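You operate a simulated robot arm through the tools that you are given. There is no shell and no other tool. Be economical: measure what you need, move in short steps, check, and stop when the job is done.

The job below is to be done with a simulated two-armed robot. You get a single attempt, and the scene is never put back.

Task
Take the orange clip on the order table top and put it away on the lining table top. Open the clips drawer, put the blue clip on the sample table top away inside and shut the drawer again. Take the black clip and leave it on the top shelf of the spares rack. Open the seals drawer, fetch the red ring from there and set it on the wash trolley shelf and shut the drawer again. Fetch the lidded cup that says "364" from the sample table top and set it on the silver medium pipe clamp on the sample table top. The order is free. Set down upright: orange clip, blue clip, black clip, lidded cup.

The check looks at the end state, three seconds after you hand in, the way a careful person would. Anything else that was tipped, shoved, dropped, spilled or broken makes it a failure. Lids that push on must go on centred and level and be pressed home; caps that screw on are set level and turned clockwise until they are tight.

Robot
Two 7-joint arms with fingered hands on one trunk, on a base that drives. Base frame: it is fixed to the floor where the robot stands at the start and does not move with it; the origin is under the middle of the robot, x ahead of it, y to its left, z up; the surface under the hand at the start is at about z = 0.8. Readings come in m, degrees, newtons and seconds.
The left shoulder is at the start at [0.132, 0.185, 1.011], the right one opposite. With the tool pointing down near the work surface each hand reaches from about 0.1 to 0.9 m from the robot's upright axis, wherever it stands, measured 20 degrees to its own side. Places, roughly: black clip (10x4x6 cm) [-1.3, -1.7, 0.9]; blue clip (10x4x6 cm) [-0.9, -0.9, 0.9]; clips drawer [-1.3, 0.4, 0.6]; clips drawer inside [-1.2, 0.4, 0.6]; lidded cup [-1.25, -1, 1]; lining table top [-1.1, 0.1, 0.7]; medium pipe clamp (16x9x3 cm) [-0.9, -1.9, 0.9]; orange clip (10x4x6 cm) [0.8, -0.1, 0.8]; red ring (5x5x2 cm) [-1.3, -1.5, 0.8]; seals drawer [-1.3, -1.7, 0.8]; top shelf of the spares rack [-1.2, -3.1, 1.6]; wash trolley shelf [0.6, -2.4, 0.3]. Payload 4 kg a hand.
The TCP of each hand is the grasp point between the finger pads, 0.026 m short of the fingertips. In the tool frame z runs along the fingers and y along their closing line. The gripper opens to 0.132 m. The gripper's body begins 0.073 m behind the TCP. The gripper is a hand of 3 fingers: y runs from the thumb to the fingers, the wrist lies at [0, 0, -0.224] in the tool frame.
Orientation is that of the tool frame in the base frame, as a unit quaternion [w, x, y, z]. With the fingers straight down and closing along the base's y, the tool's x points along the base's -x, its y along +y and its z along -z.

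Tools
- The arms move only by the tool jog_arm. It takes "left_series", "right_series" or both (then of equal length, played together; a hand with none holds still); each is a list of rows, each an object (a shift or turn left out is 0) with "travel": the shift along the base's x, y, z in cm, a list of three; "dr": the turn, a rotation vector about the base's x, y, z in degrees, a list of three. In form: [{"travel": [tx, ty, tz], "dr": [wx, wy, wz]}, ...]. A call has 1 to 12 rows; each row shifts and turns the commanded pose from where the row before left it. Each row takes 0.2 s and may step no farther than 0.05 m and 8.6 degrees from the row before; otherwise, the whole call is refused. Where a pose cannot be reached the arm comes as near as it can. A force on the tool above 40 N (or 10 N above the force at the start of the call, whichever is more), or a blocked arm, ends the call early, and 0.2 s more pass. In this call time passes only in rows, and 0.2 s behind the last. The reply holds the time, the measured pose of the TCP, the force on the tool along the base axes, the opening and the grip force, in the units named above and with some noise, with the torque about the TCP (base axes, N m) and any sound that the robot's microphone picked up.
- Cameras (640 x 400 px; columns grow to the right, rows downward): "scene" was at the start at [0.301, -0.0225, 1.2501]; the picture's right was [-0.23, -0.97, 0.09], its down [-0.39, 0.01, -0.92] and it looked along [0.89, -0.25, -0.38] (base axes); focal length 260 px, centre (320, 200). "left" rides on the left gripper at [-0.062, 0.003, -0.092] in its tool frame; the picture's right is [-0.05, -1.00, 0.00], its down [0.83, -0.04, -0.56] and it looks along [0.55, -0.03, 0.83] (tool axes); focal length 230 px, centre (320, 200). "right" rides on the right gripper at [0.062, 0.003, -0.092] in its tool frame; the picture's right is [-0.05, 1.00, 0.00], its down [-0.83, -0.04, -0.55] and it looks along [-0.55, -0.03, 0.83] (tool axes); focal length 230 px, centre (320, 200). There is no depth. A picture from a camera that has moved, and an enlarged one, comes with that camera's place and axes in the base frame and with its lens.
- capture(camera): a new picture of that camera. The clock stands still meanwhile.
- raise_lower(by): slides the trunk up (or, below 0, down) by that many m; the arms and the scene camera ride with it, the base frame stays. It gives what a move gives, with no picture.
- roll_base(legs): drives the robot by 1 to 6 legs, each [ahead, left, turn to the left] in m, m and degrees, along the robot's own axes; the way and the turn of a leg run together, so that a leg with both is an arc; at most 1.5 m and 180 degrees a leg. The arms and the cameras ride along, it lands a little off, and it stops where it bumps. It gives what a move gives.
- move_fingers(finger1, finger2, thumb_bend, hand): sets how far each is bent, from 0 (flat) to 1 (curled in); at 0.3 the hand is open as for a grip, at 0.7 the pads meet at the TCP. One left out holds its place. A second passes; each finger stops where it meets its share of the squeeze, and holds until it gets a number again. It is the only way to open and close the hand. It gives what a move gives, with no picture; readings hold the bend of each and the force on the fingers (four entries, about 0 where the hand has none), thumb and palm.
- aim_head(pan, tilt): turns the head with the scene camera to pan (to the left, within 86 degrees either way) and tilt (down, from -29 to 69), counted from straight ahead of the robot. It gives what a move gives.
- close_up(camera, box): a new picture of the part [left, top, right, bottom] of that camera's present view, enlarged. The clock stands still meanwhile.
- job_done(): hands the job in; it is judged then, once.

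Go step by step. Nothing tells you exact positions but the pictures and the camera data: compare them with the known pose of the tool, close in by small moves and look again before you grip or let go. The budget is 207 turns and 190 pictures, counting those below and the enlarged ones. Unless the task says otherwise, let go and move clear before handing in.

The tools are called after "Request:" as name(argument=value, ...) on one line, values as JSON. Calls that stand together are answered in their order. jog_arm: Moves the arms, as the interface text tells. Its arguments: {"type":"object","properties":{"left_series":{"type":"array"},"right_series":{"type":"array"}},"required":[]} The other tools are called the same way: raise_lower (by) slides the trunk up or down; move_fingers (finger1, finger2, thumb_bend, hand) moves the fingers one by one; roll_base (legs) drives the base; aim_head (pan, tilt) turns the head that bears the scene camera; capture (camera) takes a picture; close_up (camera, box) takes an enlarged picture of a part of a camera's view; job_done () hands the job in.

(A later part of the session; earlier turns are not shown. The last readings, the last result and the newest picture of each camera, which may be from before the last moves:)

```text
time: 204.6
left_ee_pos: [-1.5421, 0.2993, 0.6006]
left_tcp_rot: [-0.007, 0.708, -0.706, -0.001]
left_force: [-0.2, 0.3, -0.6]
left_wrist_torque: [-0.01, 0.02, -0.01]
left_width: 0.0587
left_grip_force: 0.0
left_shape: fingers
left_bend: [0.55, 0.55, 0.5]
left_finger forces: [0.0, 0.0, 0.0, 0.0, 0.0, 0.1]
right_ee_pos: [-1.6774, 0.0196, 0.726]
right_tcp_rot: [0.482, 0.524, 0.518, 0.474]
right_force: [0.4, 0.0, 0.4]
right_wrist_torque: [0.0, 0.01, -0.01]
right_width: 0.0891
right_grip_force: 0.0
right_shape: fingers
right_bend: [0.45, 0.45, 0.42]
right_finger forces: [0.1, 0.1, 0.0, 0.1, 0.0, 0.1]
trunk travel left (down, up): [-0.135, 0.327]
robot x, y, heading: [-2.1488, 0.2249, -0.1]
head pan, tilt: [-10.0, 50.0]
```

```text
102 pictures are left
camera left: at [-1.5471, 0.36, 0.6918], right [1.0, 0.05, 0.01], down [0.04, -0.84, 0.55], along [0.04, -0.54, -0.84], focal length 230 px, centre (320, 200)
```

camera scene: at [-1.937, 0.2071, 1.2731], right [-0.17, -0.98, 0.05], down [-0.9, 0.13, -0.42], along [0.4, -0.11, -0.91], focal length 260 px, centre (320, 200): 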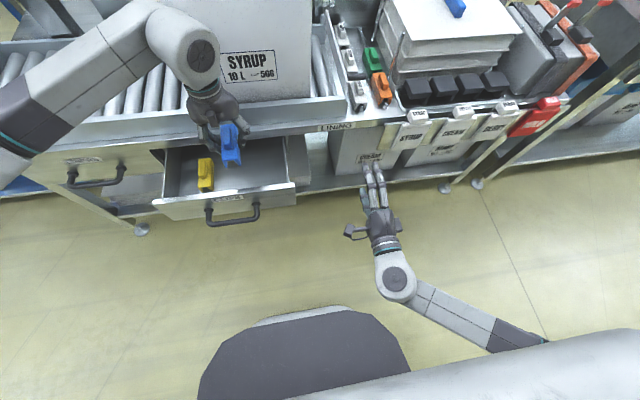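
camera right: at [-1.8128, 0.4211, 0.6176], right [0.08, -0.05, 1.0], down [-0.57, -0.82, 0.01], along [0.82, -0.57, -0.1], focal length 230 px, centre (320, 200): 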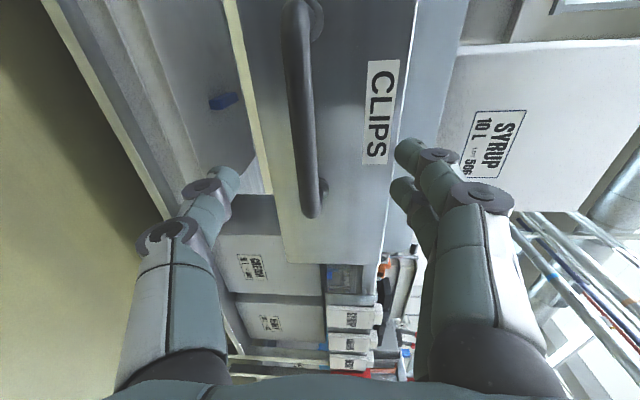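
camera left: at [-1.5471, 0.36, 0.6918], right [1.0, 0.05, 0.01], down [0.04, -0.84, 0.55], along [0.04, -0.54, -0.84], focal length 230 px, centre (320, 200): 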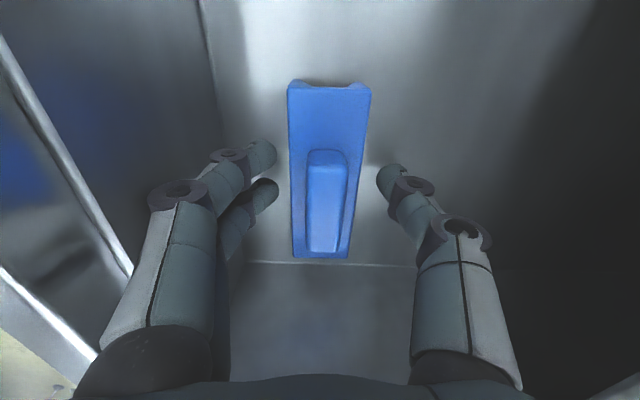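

The blue clip stands free in the drawer. Lift the left hand out, then push the drawer shut with the right fist on the face right of the handle.

Request:
jog_arm(left_series=[{"travel": [0, 0, 4]}, {"travel": [0, 0, 4]}, {"travel": [0, 0, 4]}, {"travel": [0, 0, 4]}, {"travel": [-3, 0, 4]}, {"travel": [-4, 2, 2]}, {"travel": [-4, 2, 0]}, {"travel": [-4, 2, 0]}, {"travel": [-4, 2, 0]}])

Request:
move_fingers(hand="right", finger1=0.75, finger2=0.75, thumb_bend=0.75)

Request:
roll_base(legs=[[-0.03, 0.14, 0]])

Request:
jog_arm(right_series=[{"travel": [-2, 2, -3]}, {"travel": [0, 2, -3]}, {"travel": [0, 2, -3]}, {"travel": [0, 2, -2]}, {"travel": [0, 1, -2]}])

Request:
capture(camera="scene")

```text
time: 206.6
left_ee_pos: [-1.7324, 0.3796, 0.818]
left_tcp_rot: [-0.007, 0.708, -0.706, -0.001]
left_force: [0.3, 0.7, 0.1]
left_wrist_torque: [-0.05, -0.01, -0.04]
left_width: 0.0591
left_grip_force: 0.0
left_shape: fingers
left_bend: [0.55, 0.55, 0.5]
left_finger forces: [0.1, 0.0, 0.0, 0.0, 0.1, 0.0]
right_ee_pos: [-1.6794, 0.0196, 0.7255]
right_tcp_rot: [0.482, 0.524, 0.518, 0.474]
right_force: [-0.3, -0.4, 0.9]
right_wrist_torque: [-0.01, 0.0, -0.02]
right_width: 0.0891
right_grip_force: 0.0
right_shape: fingers
right_bend: [0.45, 0.45, 0.42]
right_finger forces: [0.1, 0.0, 0.0, 0.0, 0.1, 0.0]
trunk travel left (down, up): [-0.135, 0.327]
robot x, y, heading: [-2.1453, 0.2232, -0.1]
head pan, tilt: [-10.0, 50.0]
```

```text
time: 207.6
left_ee_pos: [-1.7324, 0.3777, 0.8186]
left_tcp_rot: [-0.008, 0.708, -0.706, -0.001]
left_force: [0.5, 0.0, 0.9]
left_wrist_torque: [0.04, -0.02, 0.03]
left_width: 0.059
left_grip_force: 0.1
left_shape: fingers
left_bend: [0.55, 0.55, 0.5]
left_finger forces: [0.1, 0.1, 0.0, 0.0, 0.1, 0.1]
right_ee_pos: [-1.6782, 0.0197, 0.7261]
right_tcp_rot: [0.483, 0.524, 0.519, 0.473]
right_force: [0.3, 0.6, -0.7]
right_wrist_torque: [-0.02, -0.01, 0.0]
right_width: 0.0002
right_grip_force: 0.1
right_shape: fingers
right_bend: [0.74, 0.74, 0.72]
right_finger forces: [0.0, 0.1, 0.1, 0.1, 0.1, 0.0]
trunk travel left (down, up): [-0.135, 0.327]
robot x, y, heading: [-2.1452, 0.2201, 0.3]
head pan, tilt: [-10.0, 50.0]
```

```text
time: 208.9
left_ee_pos: [-1.7636, 0.5194, 0.8191]
left_tcp_rot: [-0.007, 0.708, -0.706, -0.001]
left_force: [0.0, 0.7, -0.2]
left_wrist_torque: [-0.01, 0.0, -0.05]
left_width: 0.0586
left_grip_force: 0.0
left_shape: fingers
left_bend: [0.55, 0.55, 0.5]
left_finger forces: [0.1, 0.0, 0.1, 0.0, 0.0, 0.1]
right_ee_pos: [-1.7089, 0.1617, 0.7269]
right_tcp_rot: [0.483, 0.523, 0.518, 0.475]
right_force: [-1.2, 0.7, -0.5]
right_wrist_torque: [-0.03, 0.01, 0.0]
right_width: 0.0001
right_grip_force: 0.1
right_shape: fingers
right_bend: [0.74, 0.74, 0.72]
right_finger forces: [0.0, 0.0, 0.0, 0.1, 0.1, 0.0]
trunk travel left (down, up): [-0.135, 0.327]
robot x, y, heading: [-2.1791, 0.3615, -0.0]
head pan, tilt: [-10.0, 50.0]
```

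```text
time: 210.1
left_ee_pos: [-1.7626, 0.5189, 0.819]
left_tcp_rot: [-0.008, 0.708, -0.706, -0.001]
left_force: [0.0, 0.6, -0.2]
left_wrist_torque: [-0.01, 0.01, -0.04]
left_width: 0.059
left_grip_force: 0.0
left_shape: fingers
left_bend: [0.55, 0.55, 0.5]
left_finger forces: [0.0, 0.1, 0.1, 0.0, 0.0, 0.0]
right_ee_pos: [-1.7292, 0.2484, 0.5947]
right_tcp_rot: [0.483, 0.523, 0.518, 0.474]
right_force: [-0.9, 0.5, 0.4]
right_wrist_torque: [0.02, 0.0, -0.02]
right_width: 0.0003
right_grip_force: 0.1
right_shape: fingers
right_bend: [0.74, 0.74, 0.72]
right_finger forces: [0.1, 0.1, 0.0, 0.0, 0.0, 0.0]
trunk travel left (down, up): [-0.135, 0.327]
robot x, y, heading: [-2.1768, 0.3605, 0.4]
head pan, tilt: [-10.0, 50.0]
```

```text
101 pictures are left
camera scene: at [-1.9682, 0.3465, 1.2733], right [-0.16, -0.99, 0.05], down [-0.9, 0.13, -0.42], along [0.4, -0.11, -0.91], focal length 260 px, centre (320, 200)
```

scene: 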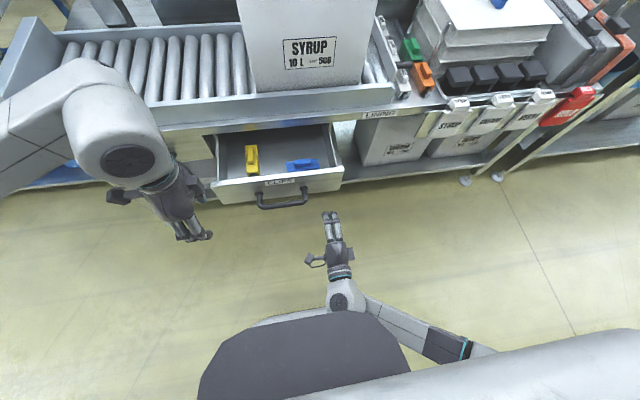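

Both clips stand in the drawer. Raise the left hand out of the way and push the drawer in.

Request:
jog_arm(left_series=[{"travel": [0, 0, 4]}, {"travel": [0, 0, 4]}, {"travel": [0, 0, 4]}, {"travel": [0, 0, 4]}, {"travel": [0, 0, 4]}, {"travel": [0, 0, 4]}])

Request:
roll_base(legs=[[0.1, 0, 0]])

Request:
jog_arm(right_series=[{"travel": [2, 0, 0]}, {"travel": [2, 0, 0]}, {"travel": [2, 0, 0]}, {"travel": [2, 0, 0]}, {"travel": [1.5, 0, 0]}, {"travel": [1.5, 0, 0]}, {"travel": [1, 0, 0]}])

Request:
capture(camera="scene")

```text
time: 211.5
left_ee_pos: [-1.7617, 0.518, 1.0598]
left_tcp_rot: [-0.008, 0.708, -0.706, -0.001]
left_force: [-0.4, -0.1, 0.8]
left_wrist_torque: [0.0, -0.01, 0.01]
left_width: 0.0588
left_grip_force: 0.1
left_shape: fingers
left_bend: [0.55, 0.55, 0.5]
left_finger forces: [0.0, 0.0, 0.0, 0.1, 0.0, 0.1]
right_ee_pos: [-1.7295, 0.2483, 0.5959]
right_tcp_rot: [0.483, 0.523, 0.518, 0.474]
right_force: [-0.5, -0.3, 0.0]
right_wrist_torque: [-0.02, -0.02, 0.0]
right_width: 0.0002
right_grip_force: 0.0
right_shape: fingers
right_bend: [0.74, 0.74, 0.72]
right_finger forces: [0.0, 0.1, 0.0, 0.1, 0.0, 0.0]
trunk travel left (down, up): [-0.135, 0.327]
robot x, y, heading: [-2.1767, 0.3573, 0.0]
head pan, tilt: [-10.0, 50.0]
```

```text
time: 212.7
left_ee_pos: [-1.6585, 0.5201, 1.0594]
left_tcp_rot: [-0.006, 0.708, -0.706, -0.002]
left_force: [0.3, 0.6, 0.0]
left_wrist_torque: [-0.01, 0.05, -0.04]
left_width: 0.059
left_grip_force: 0.0
left_shape: fingers
left_bend: [0.55, 0.55, 0.5]
left_finger forces: [0.0, 0.1, 0.0, 0.0, 0.0, 0.1]
right_ee_pos: [-1.6286, 0.249, 0.5944]
right_tcp_rot: [0.482, 0.523, 0.518, 0.475]
right_force: [0.7, -0.2, 0.2]
right_wrist_torque: [-0.02, -0.02, 0.01]
right_width: 0.0
right_grip_force: 0.1
right_shape: fingers
right_bend: [0.74, 0.74, 0.73]
right_finger forces: [0.1, 0.0, 0.0, 0.1, 0.0, 0.0]
trunk travel left (down, up): [-0.135, 0.327]
robot x, y, heading: [-2.0758, 0.3618, 0.3]
head pan, tilt: [-10.0, 50.0]
```

```text
time: 214.3
left_ee_pos: [-1.6593, 0.5187, 1.0588]
left_tcp_rot: [-0.008, 0.708, -0.706, -0.001]
left_force: [-0.1, 0.2, 0.5]
left_wrist_torque: [0.01, 0.0, 0.0]
left_width: 0.0588
left_grip_force: 0.0
left_shape: fingers
left_bend: [0.55, 0.55, 0.5]
left_finger forces: [0.0, 0.1, 0.0, 0.0, 0.1, 0.0]
right_ee_pos: [-1.5079, 0.2479, 0.5959]
right_tcp_rot: [0.482, 0.523, 0.518, 0.475]
right_force: [0.4, 0.3, 0.7]
right_wrist_torque: [-0.01, 0.02, 0.01]
right_width: 0.0002
right_grip_force: 0.0
right_shape: fingers
right_bend: [0.74, 0.74, 0.73]
right_finger forces: [0.1, 0.0, 0.0, 0.1, 0.1, 0.1]
trunk travel left (down, up): [-0.135, 0.327]
robot x, y, heading: [-2.0742, 0.3618, 0.5]
head pan, tilt: [-10.0, 50.0]
```

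```text
100 pictures are left
camera scene: at [-1.8675, 0.3468, 1.2733], right [-0.16, -0.99, 0.05], down [-0.9, 0.13, -0.42], along [0.4, -0.11, -0.91], focal length 260 px, centre (320, 200)
```

scene: 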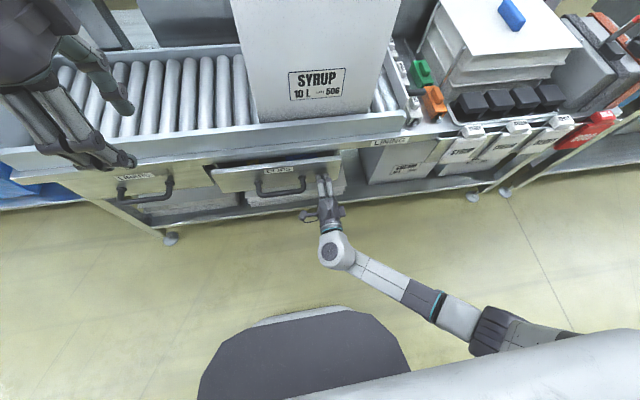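

Nearly shut. Push the last few centimetres until it stops.

Request:
jog_arm(right_series=[{"travel": [1, 0, 0]}, {"travel": [1, 0, 0]}, {"travel": [1, 0, 0]}, {"travel": [1, 0, 0]}, {"travel": [0.7, 0, 0]}, {"travel": [0.7, 0, 0]}, {"travel": [0.7, 0, 0]}])

Request:
close_up(camera="scene", box=[80, 120, 400, 260])

```text
time: 215.4
left_ee_pos: [-1.6603, 0.5183, 1.0599]
left_tcp_rot: [-0.006, 0.708, -0.707, -0.001]
left_force: [0.0, -1.0, -0.1]
left_wrist_torque: [0.01, 0.0, -0.04]
left_width: 0.0591
left_grip_force: 0.1
left_shape: fingers
left_bend: [0.55, 0.55, 0.5]
left_finger forces: [0.0, 0.0, 0.0, 0.0, 0.0, 0.0]
right_ee_pos: [-1.4727, 0.249, 0.5891]
right_tcp_rot: [0.48, 0.524, 0.522, 0.472]
right_force: [-18.5, -3.5, 4.1]
right_wrist_torque: [0.01, -0.03, -0.02]
right_width: 0.0
right_grip_force: 14.9
right_shape: fingers
right_bend: [0.75, 0.75, 0.76]
right_finger forces: [0.0, 0.1, 0.0, 0.1, 29.0, 0.0]
trunk travel left (down, up): [-0.135, 0.327]
robot x, y, heading: [-2.0788, 0.3611, -0.2]
head pan, tilt: [-10.0, 50.0]
stopped in row 5 (right hand): the force on the tool passed its limit at 45 N (the readings are from after the stop); the commanded pose is now the measured one
```

```text
2.00 times, centred on (240, 190) of scene
camera zoom: at [-1.8699, 0.3463, 1.2737], right [-0.17, -0.98, 0.05], down [-0.9, 0.13, -0.42], along [0.4, -0.11, -0.91], focal length 521 px, centre (480, 220)
```

zoom: 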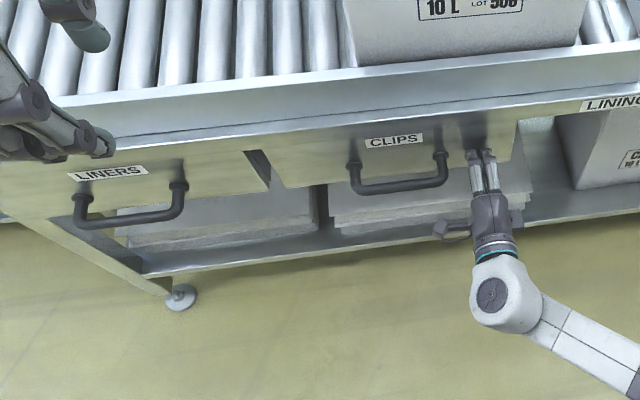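

The CLIPS drawer is shut flush with its neighbour. Withdraw the hand and strafe to the sample table's far side.

Request:
jog_arm(right_series=[{"travel": [-3, 0, 0]}, {"travel": [-3, 0, 0]}, {"travel": [-3, -1, 3]}, {"travel": [-2, -2, 4]}, {"travel": [0, -2, 4]}, {"travel": [0, -2, 4]}, {"travel": [0, -2, 4]}, {"travel": [0, -2, 4]}], left_series=[{"travel": [-3, 0, 0]}, {"travel": [-3, 0, 0]}, {"travel": [-2, 0, 0]}, {"travel": [0, 0, 0]}, {"travel": [0, 0, 0]}, {"travel": [0, 0, 0]}, {"travel": [0, 0, 0]}, {"travel": [0, 0, 0]}])

Request:
roll_base(legs=[[-0.05, -1.0, 0], [0, -0.9, 0]])

Request:
aim_head(pan=0, tilt=38)

Request:
capture(camera="scene")

```text
time: 217.2
left_ee_pos: [-1.7395, 0.5193, 1.0601]
left_tcp_rot: [-0.007, 0.708, -0.706, -0.001]
left_force: [-0.2, 0.2, -0.2]
left_wrist_torque: [0.01, -0.04, -0.02]
left_width: 0.0586
left_grip_force: 0.0
left_shape: fingers
left_bend: [0.55, 0.55, 0.5]
left_finger forces: [0.0, 0.1, 0.1, 0.0, 0.1, 0.0]
right_ee_pos: [-1.578, 0.1376, 0.8196]
right_tcp_rot: [0.48, 0.524, 0.522, 0.471]
right_force: [0.0, 0.0, -0.3]
right_wrist_torque: [-0.03, 0.03, 0.04]
right_width: 0.0002
right_grip_force: 0.1
right_shape: fingers
right_bend: [0.74, 0.74, 0.74]
right_finger forces: [0.1, 0.1, 0.1, 0.0, 0.1, 0.1]
trunk travel left (down, up): [-0.135, 0.327]
robot x, y, heading: [-2.0773, 0.363, -0.0]
head pan, tilt: [-10.0, 50.0]
```

```text
time: 226.6
left_ee_pos: [-1.7751, -1.3553, 1.0609]
left_tcp_rot: [-0.007, 0.713, -0.701, -0.002]
left_force: [0.2, 0.2, 0.2]
left_wrist_torque: [0.02, 0.01, 0.01]
left_width: 0.0588
left_grip_force: 0.0
left_shape: fingers
left_bend: [0.55, 0.55, 0.5]
left_finger forces: [0.0, 0.1, 0.0, 0.1, 0.1, 0.0]
right_ee_pos: [-1.6072, -1.7332, 0.8181]
right_tcp_rot: [0.477, 0.521, 0.525, 0.475]
right_force: [0.2, 1.2, 0.2]
right_wrist_torque: [-0.01, 0.02, 0.0]
right_width: 0.0
right_grip_force: 0.0
right_shape: fingers
right_bend: [0.74, 0.74, 0.74]
right_finger forces: [0.0, 0.0, 0.0, 0.0, 0.0, 0.1]
trunk travel left (down, up): [-0.135, 0.327]
robot x, y, heading: [-2.1107, -1.5157, 1.1]
head pan, tilt: [-10.0, 50.0]
```

```text
time: 227.4
left_ee_pos: [-1.7751, -1.3556, 1.0608]
left_tcp_rot: [-0.007, 0.713, -0.701, -0.001]
left_force: [0.0, 0.6, 0.6]
left_wrist_torque: [0.03, 0.01, -0.02]
left_width: 0.0591
left_grip_force: 0.0
left_shape: fingers
left_bend: [0.55, 0.55, 0.5]
left_finger forces: [0.0, 0.0, 0.0, 0.0, 0.0, 0.0]
right_ee_pos: [-1.6071, -1.7339, 0.8181]
right_tcp_rot: [0.476, 0.521, 0.525, 0.476]
right_force: [0.3, 0.4, -0.1]
right_wrist_torque: [-0.03, 0.01, 0.02]
right_width: 0.0
right_grip_force: 0.1
right_shape: fingers
right_bend: [0.74, 0.74, 0.74]
right_finger forces: [0.0, 0.0, 0.0, 0.0, 0.1, 0.0]
trunk travel left (down, up): [-0.135, 0.327]
robot x, y, heading: [-2.1133, -1.5192, 1.0]
head pan, tilt: [0.0, 38.0]
```

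```text
98 pictures are left
camera scene: at [-1.8871, -1.5148, 1.287], right [0.02, -1.0, 0.0], down [-0.81, -0.01, -0.59], along [0.59, 0.01, -0.81], focal length 260 px, centre (320, 200)
```

scene: 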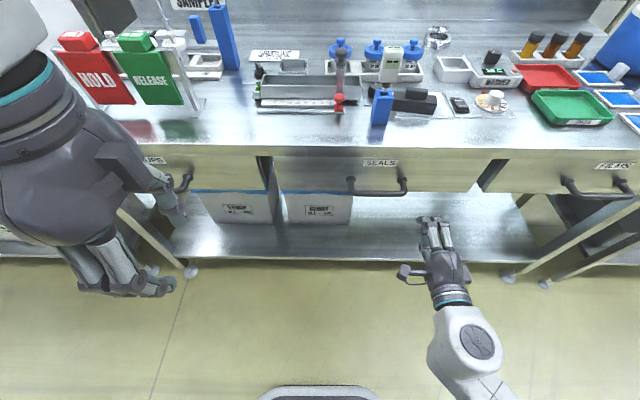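

The SEALS drawer is right in front and a black clip lies behind a blue holder. Zooming in.

Request:
close_up(camera="scene", box=[340, 40, 540, 140])

Request:
close_up(camera="scene", box=[260, 130, 500, 220])

```text
3.20 times, centred on (440, 90) of scene
camera zoom: at [-1.8871, -1.5148, 1.287], right [0.02, -1.0, 0.0], down [-0.81, -0.01, -0.59], along [0.59, 0.01, -0.81], focal length 833 px, centre (-64, 552)
```

zoom: 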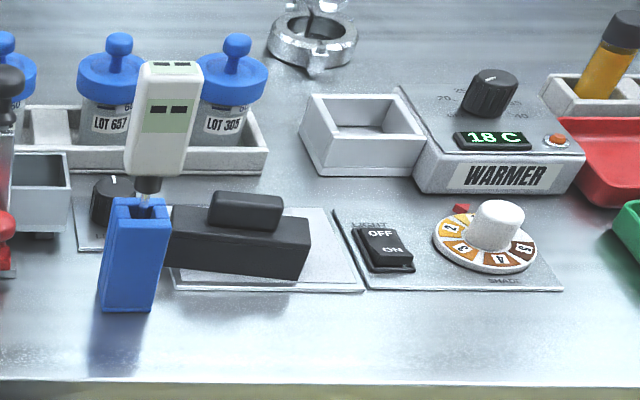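

```text
2.67 times, centred on (380, 175) of scene
camera zoom: at [-1.8871, -1.5148, 1.287], right [0.02, -1.0, 0.0], down [-0.81, -0.01, -0.59], along [0.59, 0.01, -0.81], focal length 694 px, centre (160, 267)
```

zoom: 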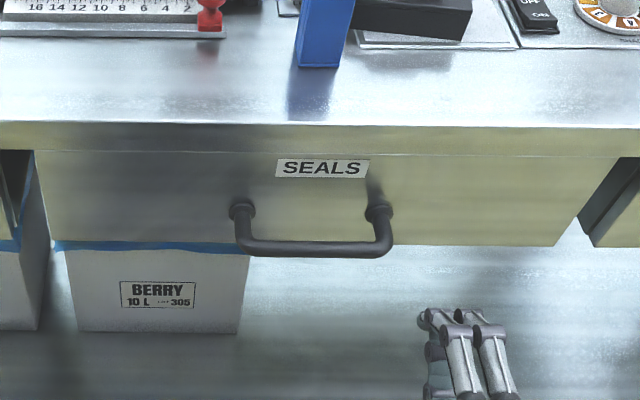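

The SEALS handle bar is near [-1.50, -1.649, 0.785]. Fix heading, open the right hand and approach it.

Request:
roll_base(legs=[[0, 0, -1]])

Request:
move_fingers(hand="right", finger1=0.42, finger2=0.42, thumb_bend=0.42)

Request:
jog_arm(right_series=[{"travel": [0, 3, -1]}, {"travel": [0, 3, -1]}, {"travel": [1.5, 2.5, -1]}, {"travel": [2, 0, 0]}])

Request:
capture(camera="right")

```text
time: 228.1
left_ee_pos: [-1.7728, -1.361, 1.0596]
left_tcp_rot: [-0.007, 0.707, -0.707, -0.001]
left_force: [0.7, 0.8, 0.5]
left_wrist_torque: [0.01, -0.02, -0.01]
left_width: 0.0589
left_grip_force: 0.0
left_shape: fingers
left_bend: [0.55, 0.55, 0.5]
left_finger forces: [0.0, 0.0, 0.0, 0.0, 0.0, 0.1]
right_ee_pos: [-1.6121, -1.7421, 0.8176]
right_tcp_rot: [0.479, 0.526, 0.522, 0.471]
right_force: [1.0, 0.0, -0.4]
right_wrist_torque: [0.0, 0.03, -0.01]
right_width: 0.0002
right_grip_force: 0.1
right_shape: fingers
right_bend: [0.74, 0.74, 0.74]
right_finger forces: [0.0, 0.0, 0.0, 0.0, 0.0, 0.1]
trunk travel left (down, up): [-0.135, 0.327]
robot x, y, heading: [-2.1117, -1.5204, 0.0]
head pan, tilt: [0.0, 38.0]
```

```text
time: 229.1
left_ee_pos: [-1.7732, -1.3597, 1.0596]
left_tcp_rot: [-0.008, 0.707, -0.707, -0.001]
left_force: [0.0, 0.0, -0.8]
left_wrist_torque: [-0.02, 0.0, 0.0]
left_width: 0.0589
left_grip_force: 0.1
left_shape: fingers
left_bend: [0.55, 0.55, 0.5]
left_finger forces: [0.0, 0.0, 0.0, 0.0, 0.0, 0.1]
right_ee_pos: [-1.6113, -1.7425, 0.8179]
right_tcp_rot: [0.48, 0.525, 0.521, 0.471]
right_force: [0.7, -0.1, 0.0]
right_wrist_torque: [-0.01, -0.02, 0.01]
right_width: 0.0944
right_grip_force: 0.0
right_shape: fingers
right_bend: [0.42, 0.42, 0.42]
right_finger forces: [0.0, 0.0, 0.1, 0.0, 0.0, 0.0]
trunk travel left (down, up): [-0.135, 0.327]
robot x, y, heading: [-2.1098, -1.5175, -0.1]
head pan, tilt: [0.0, 38.0]
```

```text
time: 230.1
left_ee_pos: [-1.7711, -1.3595, 1.0593]
left_tcp_rot: [0.008, -0.707, 0.707, 0.001]
left_force: [-0.6, 0.4, -0.4]
left_wrist_torque: [0.01, 0.01, -0.02]
left_width: 0.0588
left_grip_force: 0.0
left_shape: fingers
left_bend: [0.55, 0.55, 0.5]
left_finger forces: [0.1, 0.0, 0.0, 0.1, 0.0, 0.1]
right_ee_pos: [-1.5753, -1.6576, 0.7904]
right_tcp_rot: [0.481, 0.525, 0.521, 0.471]
right_force: [0.8, -0.5, 0.1]
right_wrist_torque: [-0.02, 0.01, 0.0]
right_width: 0.0942
right_grip_force: 0.1
right_shape: fingers
right_bend: [0.42, 0.42, 0.42]
right_finger forces: [0.0, 0.0, 0.0, 0.1, 0.0, 0.1]
trunk travel left (down, up): [-0.135, 0.327]
robot x, y, heading: [-2.1085, -1.5188, -0.0]
head pan, tilt: [0.0, 38.0]
```

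```text
95 pictures are left
camera right: at [-1.6675, -1.5959, 0.8025], right [0.09, -0.05, 0.99], down [-0.57, -0.82, 0.01], along [0.82, -0.57, -0.1], focal length 230 px, centre (320, 200)
```

right: 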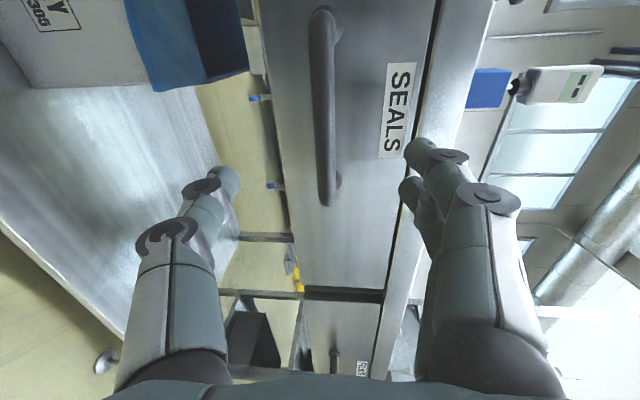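

Aligned. Move forward 7.5 cm, close and pull.

Request:
jog_arm(right_series=[{"travel": [2.5, 0.4, 0]}, {"travel": [2.5, 0.3, 0]}, {"travel": [2.5, 0, 0]}])

Request:
move_fingers(hand="right", finger1=0.7, finger2=0.7, thumb_bend=0.7)

Request:
roll_base(legs=[[-0.1, 0, 0]])

Request:
capture(camera="scene")

```text
time: 230.9
left_ee_pos: [-1.7721, -1.3599, 1.0591]
left_tcp_rot: [-0.006, 0.707, -0.707, -0.001]
left_force: [-0.9, -0.6, -0.4]
left_wrist_torque: [0.04, 0.02, -0.01]
left_width: 0.0589
left_grip_force: 0.0
left_shape: fingers
left_bend: [0.55, 0.55, 0.5]
left_finger forces: [0.1, 0.1, 0.1, 0.0, 0.0, 0.0]
right_ee_pos: [-1.4987, -1.6491, 0.788]
right_tcp_rot: [0.48, 0.525, 0.521, 0.471]
right_force: [-0.4, -0.4, 1.0]
right_wrist_torque: [0.0, 0.0, -0.02]
right_width: 0.0945
right_grip_force: 0.2
right_shape: fingers
right_bend: [0.42, 0.42, 0.42]
right_finger forces: [0.0, 0.0, 0.1, 0.0, 0.1, 0.0]
trunk travel left (down, up): [-0.135, 0.327]
robot x, y, heading: [-2.111, -1.5165, 0.2]
head pan, tilt: [0.0, 38.0]
```

```text
time: 231.9
left_ee_pos: [-1.7724, -1.3614, 1.0605]
left_tcp_rot: [0.007, -0.707, 0.707, 0.001]
left_force: [0.0, 0.0, -0.7]
left_wrist_torque: [0.04, -0.02, 0.02]
left_width: 0.0589
left_grip_force: 0.1
left_shape: fingers
left_bend: [0.55, 0.55, 0.5]
left_finger forces: [0.1, 0.0, 0.0, 0.0, 0.0, 0.0]
right_ee_pos: [-1.5001, -1.6496, 0.7879]
right_tcp_rot: [0.48, 0.526, 0.521, 0.471]
right_force: [1.5, 0.7, -2.7]
right_wrist_torque: [0.03, 0.02, -0.01]
right_width: 0.0083
right_grip_force: 1.3
right_shape: fingers
right_bend: [0.7, 0.7, 0.69]
right_finger forces: [0.0, 0.1, 0.0, 0.1, 2.8, 0.0]
trunk travel left (down, up): [-0.135, 0.327]
robot x, y, heading: [-2.1111, -1.517, -0.0]
head pan, tilt: [0.0, 38.0]
```

```text
time: 233.1
left_ee_pos: [-1.8738, -1.3598, 1.06]
left_tcp_rot: [0.007, -0.707, 0.707, 0.0]
left_force: [-0.9, 0.2, -0.6]
left_wrist_torque: [0.02, -0.02, 0.01]
left_width: 0.0592
left_grip_force: 0.1
left_shape: fingers
left_bend: [0.55, 0.55, 0.5]
left_finger forces: [0.1, 0.1, 0.1, 0.0, 0.1, 0.0]
right_ee_pos: [-1.6018, -1.6484, 0.7892]
right_tcp_rot: [0.481, 0.525, 0.52, 0.472]
right_force: [2.2, 0.3, -3.2]
right_wrist_torque: [-0.01, 0.02, 0.0]
right_width: 0.0088
right_grip_force: 2.2
right_shape: fingers
right_bend: [0.7, 0.7, 0.69]
right_finger forces: [0.0, 0.0, 0.1, 0.0, 3.6, 0.0]
trunk travel left (down, up): [-0.135, 0.327]
robot x, y, heading: [-2.2115, -1.5194, 0.0]
head pan, tilt: [0.0, 38.0]
```

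```text
94 pictures are left
camera scene: at [-1.9879, -1.5185, 1.2872], right [0.0, -1.0, 0.0], down [-0.8, 0.0, -0.59], along [0.59, 0.0, -0.8], focal length 260 px, centre (320, 200)
```

scene: 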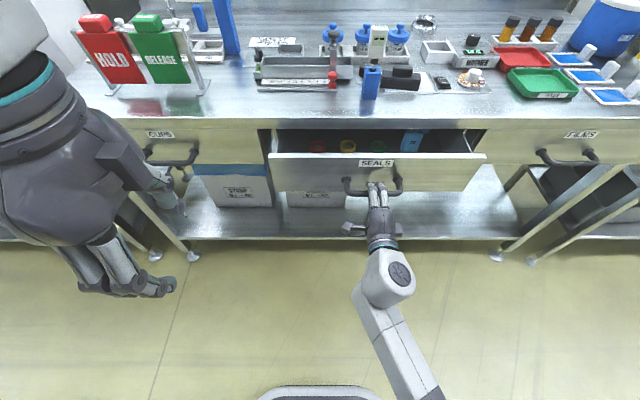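

It slides; a red ring shows on the left inside, then yellow and a blue one. Pull a further 14 cm.

Request:
roll_base(legs=[[-0.14, 0, 0]])

Request:
capture(camera="scene")

Request:
close_up(camera="scene", box=[240, 90, 480, 220])

```text
time: 234.4
left_ee_pos: [-2.012, -1.3589, 1.0608]
left_tcp_rot: [-0.008, 0.707, -0.707, -0.001]
left_force: [-0.6, -0.9, 1.0]
left_wrist_torque: [0.01, -0.03, 0.01]
left_width: 0.0587
left_grip_force: 0.0
left_shape: fingers
left_bend: [0.55, 0.55, 0.5]
left_finger forces: [0.0, 0.0, 0.0, 0.1, 0.0, 0.0]
right_ee_pos: [-1.7404, -1.6472, 0.7901]
right_tcp_rot: [0.48, 0.524, 0.521, 0.473]
right_force: [1.2, 0.3, -3.7]
right_wrist_torque: [-0.04, 0.0, 0.03]
right_width: 0.0088
right_grip_force: 2.0
right_shape: fingers
right_bend: [0.7, 0.7, 0.69]
right_finger forces: [0.1, 0.0, 0.1, 0.0, 3.9, 0.1]
trunk travel left (down, up): [-0.135, 0.327]
robot x, y, heading: [-2.3532, -1.5199, -0.2]
head pan, tilt: [0.0, 38.0]
```

```text
93 pictures are left
camera scene: at [-2.1272, -1.5182, 1.2872], right [0.0, -1.0, 0.0], down [-0.8, 0.0, -0.59], along [0.59, 0.0, -0.8], focal length 260 px, centre (320, 200)
```

scene: 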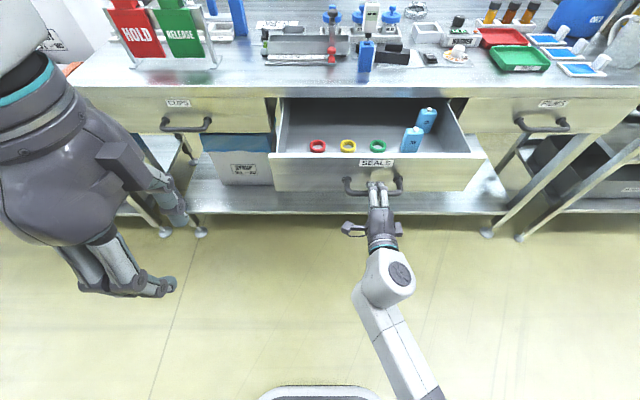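

```text
2.67 times, centred on (360, 155) of scene
camera zoom: at [-2.1272, -1.5182, 1.2872], right [0.0, -1.0, 0.0], down [-0.8, 0.0, -0.59], along [0.59, 0.0, -0.8], focal length 694 px, centre (213, 320)
```

zoom: 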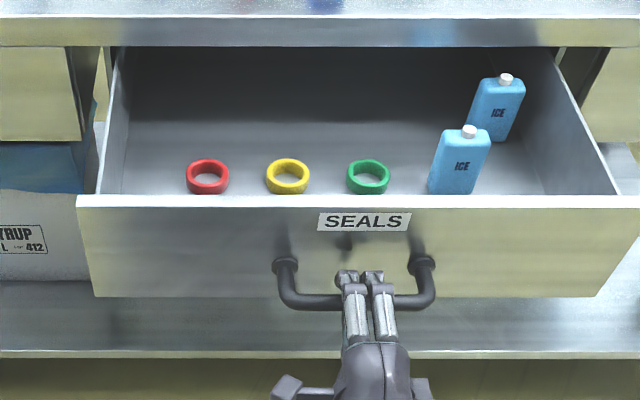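

The drawer is open 24 cm; the red ring sits at about [-1.555, -1.511]. Release the handle, move the right hand aside, and bring the base in for the left hand.

Request:
move_fingers(hand="right", finger1=0.42, finger2=0.42, thumb_bend=0.42)

Request:
roll_base(legs=[[-0.09, 0, 0]])

Request:
jog_arm(right_series=[{"travel": [0, -2, 4]}, {"travel": [0, -2, 4]}, {"travel": [0, -2, 4]}, {"travel": [0, -2, 4]}, {"travel": [0, -3, 0]}, {"travel": [0, -3, 0]}])

Request:
move_fingers(hand="left", finger1=0.42, finger2=0.42, thumb_bend=0.42)

Request:
roll_base(legs=[[0.26, -0.13, 0]])

Request:
jog_arm(left_series=[{"travel": [4, 0, 0]}, {"travel": [4, 0, 0]}, {"travel": [4, 0, 0]}, {"travel": [4, 0, 0]}, {"travel": [4, 0, 0]}, {"travel": [4, 0, 0]}])

Request:
capture(camera="left")

Request:
capture(camera="scene")

```text
time: 235.4
left_ee_pos: [-2.0117, -1.3595, 1.0596]
left_tcp_rot: [-0.007, 0.708, -0.706, -0.001]
left_force: [0.2, 0.5, 0.4]
left_wrist_torque: [0.0, -0.03, 0.03]
left_width: 0.0587
left_grip_force: 0.0
left_shape: fingers
left_bend: [0.55, 0.55, 0.5]
left_finger forces: [0.0, 0.1, 0.1, 0.0, 0.0, 0.0]
right_ee_pos: [-1.7402, -1.6488, 0.7904]
right_tcp_rot: [0.479, 0.525, 0.521, 0.473]
right_force: [-0.5, 0.6, 0.0]
right_wrist_torque: [0.0, -0.01, 0.02]
right_width: 0.0945
right_grip_force: 0.1
right_shape: fingers
right_bend: [0.42, 0.42, 0.42]
right_finger forces: [0.0, 0.0, 0.0, 0.0, 0.1, 0.0]
trunk travel left (down, up): [-0.135, 0.327]
robot x, y, heading: [-2.3485, -1.5182, -0.0]
head pan, tilt: [0.0, 38.0]
```

```text
time: 236.5
left_ee_pos: [-2.1027, -1.3597, 1.0604]
left_tcp_rot: [-0.007, 0.708, -0.706, -0.002]
left_force: [-0.5, 0.1, 0.0]
left_wrist_torque: [0.05, -0.03, 0.01]
left_width: 0.0589
left_grip_force: 0.1
left_shape: fingers
left_bend: [0.55, 0.55, 0.5]
left_finger forces: [0.0, 0.1, 0.0, 0.0, 0.1, 0.0]
right_ee_pos: [-1.8315, -1.647, 0.7896]
right_tcp_rot: [0.48, 0.524, 0.521, 0.473]
right_force: [0.0, 0.5, -0.6]
right_wrist_torque: [0.0, -0.01, -0.04]
right_width: 0.0942
right_grip_force: 0.1
right_shape: fingers
right_bend: [0.42, 0.42, 0.42]
right_finger forces: [0.0, 0.0, 0.0, 0.0, 0.1, 0.0]
trunk travel left (down, up): [-0.135, 0.327]
robot x, y, heading: [-2.4409, -1.5168, 0.2]
head pan, tilt: [0.0, 38.0]
```

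```text
time: 237.9
left_ee_pos: [-2.1023, -1.3593, 1.0592]
left_tcp_rot: [-0.008, 0.708, -0.707, -0.002]
left_force: [0.6, -0.1, 0.0]
left_wrist_torque: [-0.02, -0.01, 0.01]
left_width: 0.0591
left_grip_force: 0.1
left_shape: fingers
left_bend: [0.55, 0.55, 0.5]
left_finger forces: [0.0, 0.1, 0.1, 0.0, 0.0, 0.0]
right_ee_pos: [-1.8313, -1.7888, 0.9515]
right_tcp_rot: [0.48, 0.523, 0.522, 0.473]
right_force: [-0.6, 0.1, 0.0]
right_wrist_torque: [-0.02, -0.01, 0.02]
right_width: 0.0943
right_grip_force: 0.0
right_shape: fingers
right_bend: [0.42, 0.42, 0.42]
right_finger forces: [0.2, 0.0, 0.1, 0.1, 0.0, 0.0]
trunk travel left (down, up): [-0.135, 0.327]
robot x, y, heading: [-2.4419, -1.5206, -0.0]
head pan, tilt: [0.0, 38.0]
```

```text
time: 238.9
left_ee_pos: [-2.1021, -1.3587, 1.0599]
left_tcp_rot: [-0.007, 0.708, -0.706, -0.001]
left_force: [-0.3, 0.0, -0.4]
left_wrist_torque: [0.0, -0.03, -0.03]
left_width: 0.0942
left_grip_force: 0.1
left_shape: fingers
left_bend: [0.42, 0.42, 0.42]
left_finger forces: [0.0, 0.1, 0.0, 0.0, 0.0, 0.0]
right_ee_pos: [-1.831, -1.789, 0.9493]
right_tcp_rot: [0.481, 0.523, 0.521, 0.473]
right_force: [1.0, 0.3, -0.1]
right_wrist_torque: [0.0, 0.02, 0.0]
right_width: 0.0946
right_grip_force: 0.1
right_shape: fingers
right_bend: [0.42, 0.42, 0.42]
right_finger forces: [0.1, 0.0, 0.0, 0.0, 0.0, 0.0]
trunk travel left (down, up): [-0.135, 0.327]
robot x, y, heading: [-2.4428, -1.5194, 0.0]
head pan, tilt: [0.0, 38.0]
```

```text
time: 240.9
left_ee_pos: [-1.8405, -1.4879, 1.0599]
left_tcp_rot: [-0.007, 0.708, -0.706, -0.002]
left_force: [0.2, -0.4, -0.9]
left_wrist_torque: [0.03, 0.02, 0.03]
left_width: 0.0944
left_grip_force: 0.0
left_shape: fingers
left_bend: [0.42, 0.42, 0.42]
left_finger forces: [0.1, 0.0, 0.0, 0.0, 0.0, 0.0]
right_ee_pos: [-1.568, -1.9183, 0.9484]
right_tcp_rot: [0.48, 0.523, 0.522, 0.473]
right_force: [0.9, 0.5, 0.6]
right_wrist_torque: [-0.03, -0.01, 0.02]
right_width: 0.0943
right_grip_force: 0.0
right_shape: fingers
right_bend: [0.42, 0.42, 0.42]
right_finger forces: [0.0, 0.1, 0.0, 0.0, 0.1, 0.0]
trunk travel left (down, up): [-0.135, 0.327]
robot x, y, heading: [-2.1804, -1.6526, 0.1]
head pan, tilt: [0.0, 38.0]
```

```text
time: 242.3
left_ee_pos: [-1.5991, -1.4895, 1.0588]
left_tcp_rot: [-0.007, 0.708, -0.706, -0.002]
left_force: [0.7, 0.1, -0.2]
left_wrist_torque: [0.02, 0.02, -0.01]
left_width: 0.0946
left_grip_force: 0.0
left_shape: fingers
left_bend: [0.42, 0.42, 0.42]
left_finger forces: [0.0, 0.1, 0.0, 0.0, 0.1, 0.1]
right_ee_pos: [-1.5674, -1.9163, 0.9509]
right_tcp_rot: [0.48, 0.525, 0.522, 0.472]
right_force: [0.1, -0.7, 0.4]
right_wrist_torque: [-0.01, -0.01, 0.0]
right_width: 0.0945
right_grip_force: 0.2
right_shape: fingers
right_bend: [0.42, 0.42, 0.42]
right_finger forces: [0.0, 0.1, 0.0, 0.0, 0.0, 0.0]
trunk travel left (down, up): [-0.135, 0.327]
robot x, y, heading: [-2.177, -1.6492, 0.0]
head pan, tilt: [0.0, 38.0]
```

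```text
91 pictures are left
camera left: at [-1.603, -1.429, 1.1515], right [1.0, 0.05, 0.01], down [0.04, -0.84, 0.55], along [0.04, -0.54, -0.84], focal length 230 px, centre (320, 200)
```

left: 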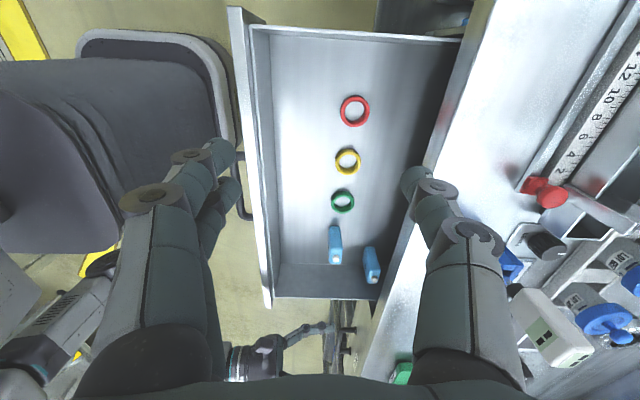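

```text
90 pictures are left
camera scene: at [-1.9539, -1.6477, 1.2868], right [0.0, -1.0, 0.0], down [-0.81, 0.0, -0.59], along [0.59, 0.0, -0.81], focal length 260 px, centre (320, 200)
```

scene: 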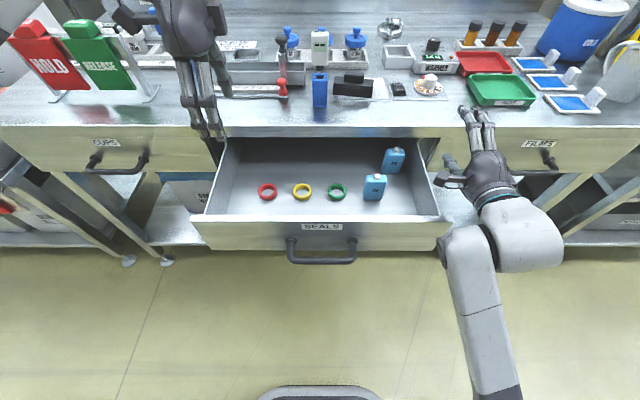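

The ring triangulates to [-1.535, -1.509, 0.748]. Pre-shape the left hand and descend over it.

Request:
move_fingers(hand="left", finger1=0.47, finger2=0.47, thumb_bend=0.47)

Request:
jog_arm(left_series=[{"travel": [3, -1, -3]}, {"travel": [3, -1, -3]}, {"travel": [0, 0, -4]}, {"travel": [0, 0, -4]}, {"travel": [0, 0, -4]}, {"travel": [0, 0, -3]}])

Request:
capture(camera="left")

```text
time: 243.3
left_ee_pos: [-1.5993, -1.4903, 1.0597]
left_tcp_rot: [-0.008, 0.709, -0.706, -0.001]
left_force: [0.0, -0.8, 0.0]
left_wrist_torque: [0.0, -0.04, 0.01]
left_width: 0.0786
left_grip_force: 0.2
left_shape: fingers
left_bend: [0.47, 0.47, 0.47]
left_finger forces: [0.0, 0.0, 0.0, 0.1, 0.0, 0.0]
right_ee_pos: [-1.5698, -1.9184, 0.9496]
right_tcp_rot: [0.48, 0.524, 0.522, 0.473]
right_force: [0.3, -1.1, -0.5]
right_wrist_torque: [-0.01, 0.01, -0.01]
right_width: 0.0945
right_grip_force: 0.1
right_shape: fingers
right_bend: [0.42, 0.42, 0.42]
right_finger forces: [0.0, 0.1, 0.1, 0.0, 0.0, 0.0]
trunk travel left (down, up): [-0.135, 0.327]
robot x, y, heading: [-2.1789, -1.6502, 0.1]
head pan, tilt: [0.0, 38.0]
```

```text
time: 244.7
left_ee_pos: [-1.5388, -1.5092, 0.8492]
left_tcp_rot: [-0.007, 0.709, -0.706, -0.003]
left_force: [1.3, 0.5, -0.3]
left_wrist_torque: [-0.01, 0.01, 0.02]
left_width: 0.0783
left_grip_force: 0.1
left_shape: fingers
left_bend: [0.47, 0.47, 0.47]
left_finger forces: [0.0, 0.1, 0.0, 0.0, 0.0, 0.0]
right_ee_pos: [-1.5684, -1.918, 0.9502]
right_tcp_rot: [0.479, 0.524, 0.522, 0.473]
right_force: [0.6, 0.4, 0.2]
right_wrist_torque: [0.02, 0.05, 0.04]
right_width: 0.0945
right_grip_force: 0.0
right_shape: fingers
right_bend: [0.42, 0.42, 0.42]
right_finger forces: [0.0, 0.0, 0.0, 0.0, 0.0, 0.1]
trunk travel left (down, up): [-0.135, 0.327]
robot x, y, heading: [-2.1794, -1.6506, 0.4]
head pan, tilt: [0.0, 38.0]
```

```text
89 pictures are left
camera left: at [-1.5432, -1.4477, 0.9415], right [1.0, 0.06, 0.01], down [0.04, -0.84, 0.55], along [0.04, -0.54, -0.84], focal length 230 px, centre (320, 200)
```

left: 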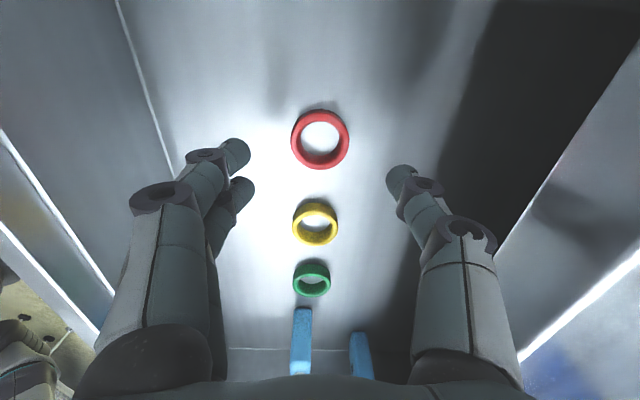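

Centred. Descend to about 0.779 and close.

Request:
jog_arm(left_series=[{"travel": [0, 0, -3]}, {"travel": [0, 0, -2.5]}, {"travel": [0, 0, -1.4]}])

Request:
move_fingers(hand="left", finger1=0.6, finger2=0.6, thumb_bend=0.6)

Request:
capture(camera="left")

```text
time: 245.5
left_ee_pos: [-1.5393, -1.5086, 0.7813]
left_tcp_rot: [-0.006, 0.709, -0.706, 0.0]
left_force: [-0.1, -0.4, 0.4]
left_wrist_torque: [-0.01, -0.02, 0.04]
left_width: 0.0782
left_grip_force: 0.4
left_shape: fingers
left_bend: [0.47, 0.47, 0.47]
left_finger forces: [0.1, 0.3, 0.0, 0.1, 0.0, 0.1]
right_ee_pos: [-1.5682, -1.9175, 0.9497]
right_tcp_rot: [0.48, 0.523, 0.522, 0.473]
right_force: [-0.5, 1.1, 0.2]
right_wrist_torque: [0.0, 0.03, -0.04]
right_width: 0.0944
right_grip_force: 0.1
right_shape: fingers
right_bend: [0.42, 0.42, 0.42]
right_finger forces: [0.0, 0.0, 0.0, 0.0, 0.1, 0.0]
trunk travel left (down, up): [-0.135, 0.327]
robot x, y, heading: [-2.1784, -1.6499, -0.3]
head pan, tilt: [0.0, 38.0]
```

```text
time: 246.5
left_ee_pos: [-1.5391, -1.5095, 0.7821]
left_tcp_rot: [-0.007, 0.708, -0.706, -0.002]
left_force: [-0.2, 0.0, 0.4]
left_wrist_torque: [0.02, 0.01, 0.02]
left_width: 0.0414
left_grip_force: 2.3
left_shape: fingers
left_bend: [0.58, 0.58, 0.59]
left_finger forces: [1.2, 1.4, 0.0, 0.0, 2.6, 0.0]
right_ee_pos: [-1.5687, -1.9176, 0.9507]
right_tcp_rot: [0.48, 0.524, 0.521, 0.473]
right_force: [-0.4, 0.4, 0.5]
right_wrist_torque: [-0.03, -0.01, 0.02]
right_width: 0.0943
right_grip_force: 0.1
right_shape: fingers
right_bend: [0.42, 0.42, 0.42]
right_finger forces: [0.0, 0.0, 0.0, 0.1, 0.0, 0.0]
trunk travel left (down, up): [-0.135, 0.327]
robot x, y, heading: [-2.1792, -1.6461, 0.3]
head pan, tilt: [0.0, 38.0]
```

```text
88 pictures are left
camera left: at [-1.544, -1.4479, 0.8736], right [1.0, 0.06, 0.01], down [0.04, -0.84, 0.55], along [0.04, -0.54, -0.84], focal length 230 px, centre (320, 200)
```

left: 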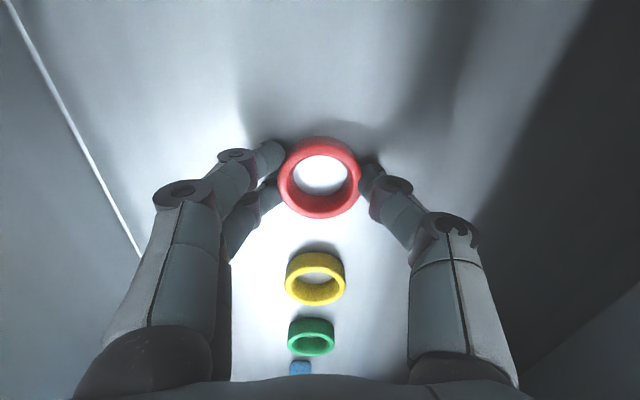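

Ring held; tighten a bit and lift.

Request:
move_fingers(hand="left", finger1=0.64, finger2=0.64, thumb_bend=0.64)

Request:
jog_arm(left_series=[{"travel": [0, 0, 3]}, {"travel": [0, 0, 4]}, {"travel": [0, 0, 4]}, {"travel": [0, 0, 4]}, {"travel": [0, 0, 4]}, {"travel": [0, 0, 4]}, {"travel": [-4, 0, 2]}, {"travel": [-4, 0, 0]}, {"travel": [-4, 0, 0]}, {"travel": [-4, 0, 0]}, {"travel": [-4, 0, 0]}])

Request:
capture(camera="left")

```text
time: 247.5
left_ee_pos: [-1.5406, -1.509, 0.78]
left_tcp_rot: [-0.007, 0.708, -0.706, -0.001]
left_force: [0.1, -0.4, 0.3]
left_wrist_torque: [0.01, -0.01, 0.0]
left_width: 0.0401
left_grip_force: 8.0
left_shape: fingers
left_bend: [0.59, 0.59, 0.6]
left_finger forces: [3.4, 3.8, 0.0, 0.1, 7.5, 0.0]
right_ee_pos: [-1.5684, -1.9172, 0.9494]
right_tcp_rot: [0.481, 0.523, 0.521, 0.473]
right_force: [0.6, -0.2, -0.1]
right_wrist_torque: [0.0, -0.01, -0.02]
right_width: 0.0942
right_grip_force: 0.0
right_shape: fingers
right_bend: [0.42, 0.42, 0.42]
right_finger forces: [0.0, 0.0, 0.0, 0.1, 0.0, 0.0]
trunk travel left (down, up): [-0.135, 0.327]
robot x, y, heading: [-2.1777, -1.6468, -0.0]
head pan, tilt: [0.0, 38.0]
```

```text
time: 249.9
left_ee_pos: [-1.7427, -1.5053, 1.0294]
left_tcp_rot: [-0.007, 0.708, -0.706, -0.001]
left_force: [-0.1, 0.8, 0.1]
left_wrist_torque: [0.02, -0.01, 0.01]
left_width: 0.0397
left_grip_force: 7.5
left_shape: fingers
left_bend: [0.59, 0.59, 0.61]
left_finger forces: [3.6, 3.8, 0.0, 0.0, 7.3, 0.1]
right_ee_pos: [-1.5693, -1.917, 0.9504]
right_tcp_rot: [0.48, 0.524, 0.521, 0.472]
right_force: [0.0, 0.9, 1.0]
right_wrist_torque: [0.02, 0.03, -0.03]
right_width: 0.0945
right_grip_force: 0.1
right_shape: fingers
right_bend: [0.42, 0.42, 0.42]
right_finger forces: [0.1, 0.0, 0.0, 0.0, 0.1, 0.0]
trunk travel left (down, up): [-0.135, 0.327]
robot x, y, heading: [-2.1819, -1.651, 0.1]
head pan, tilt: [0.0, 38.0]
```

```text
87 pictures are left
camera left: at [-1.7465, -1.4449, 1.1216], right [1.0, 0.06, 0.01], down [0.04, -0.84, 0.55], along [0.04, -0.54, -0.84], focal length 230 px, centre (320, 200)
```

left: 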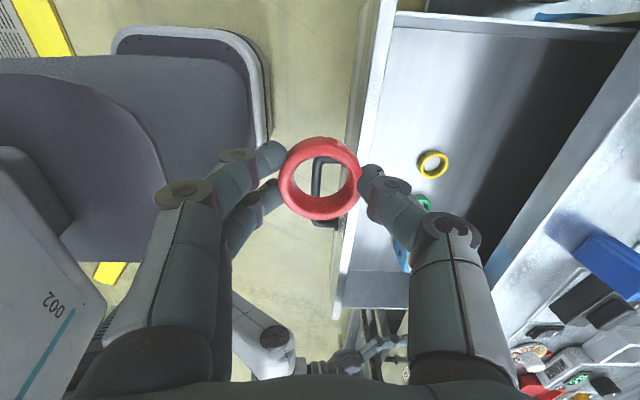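

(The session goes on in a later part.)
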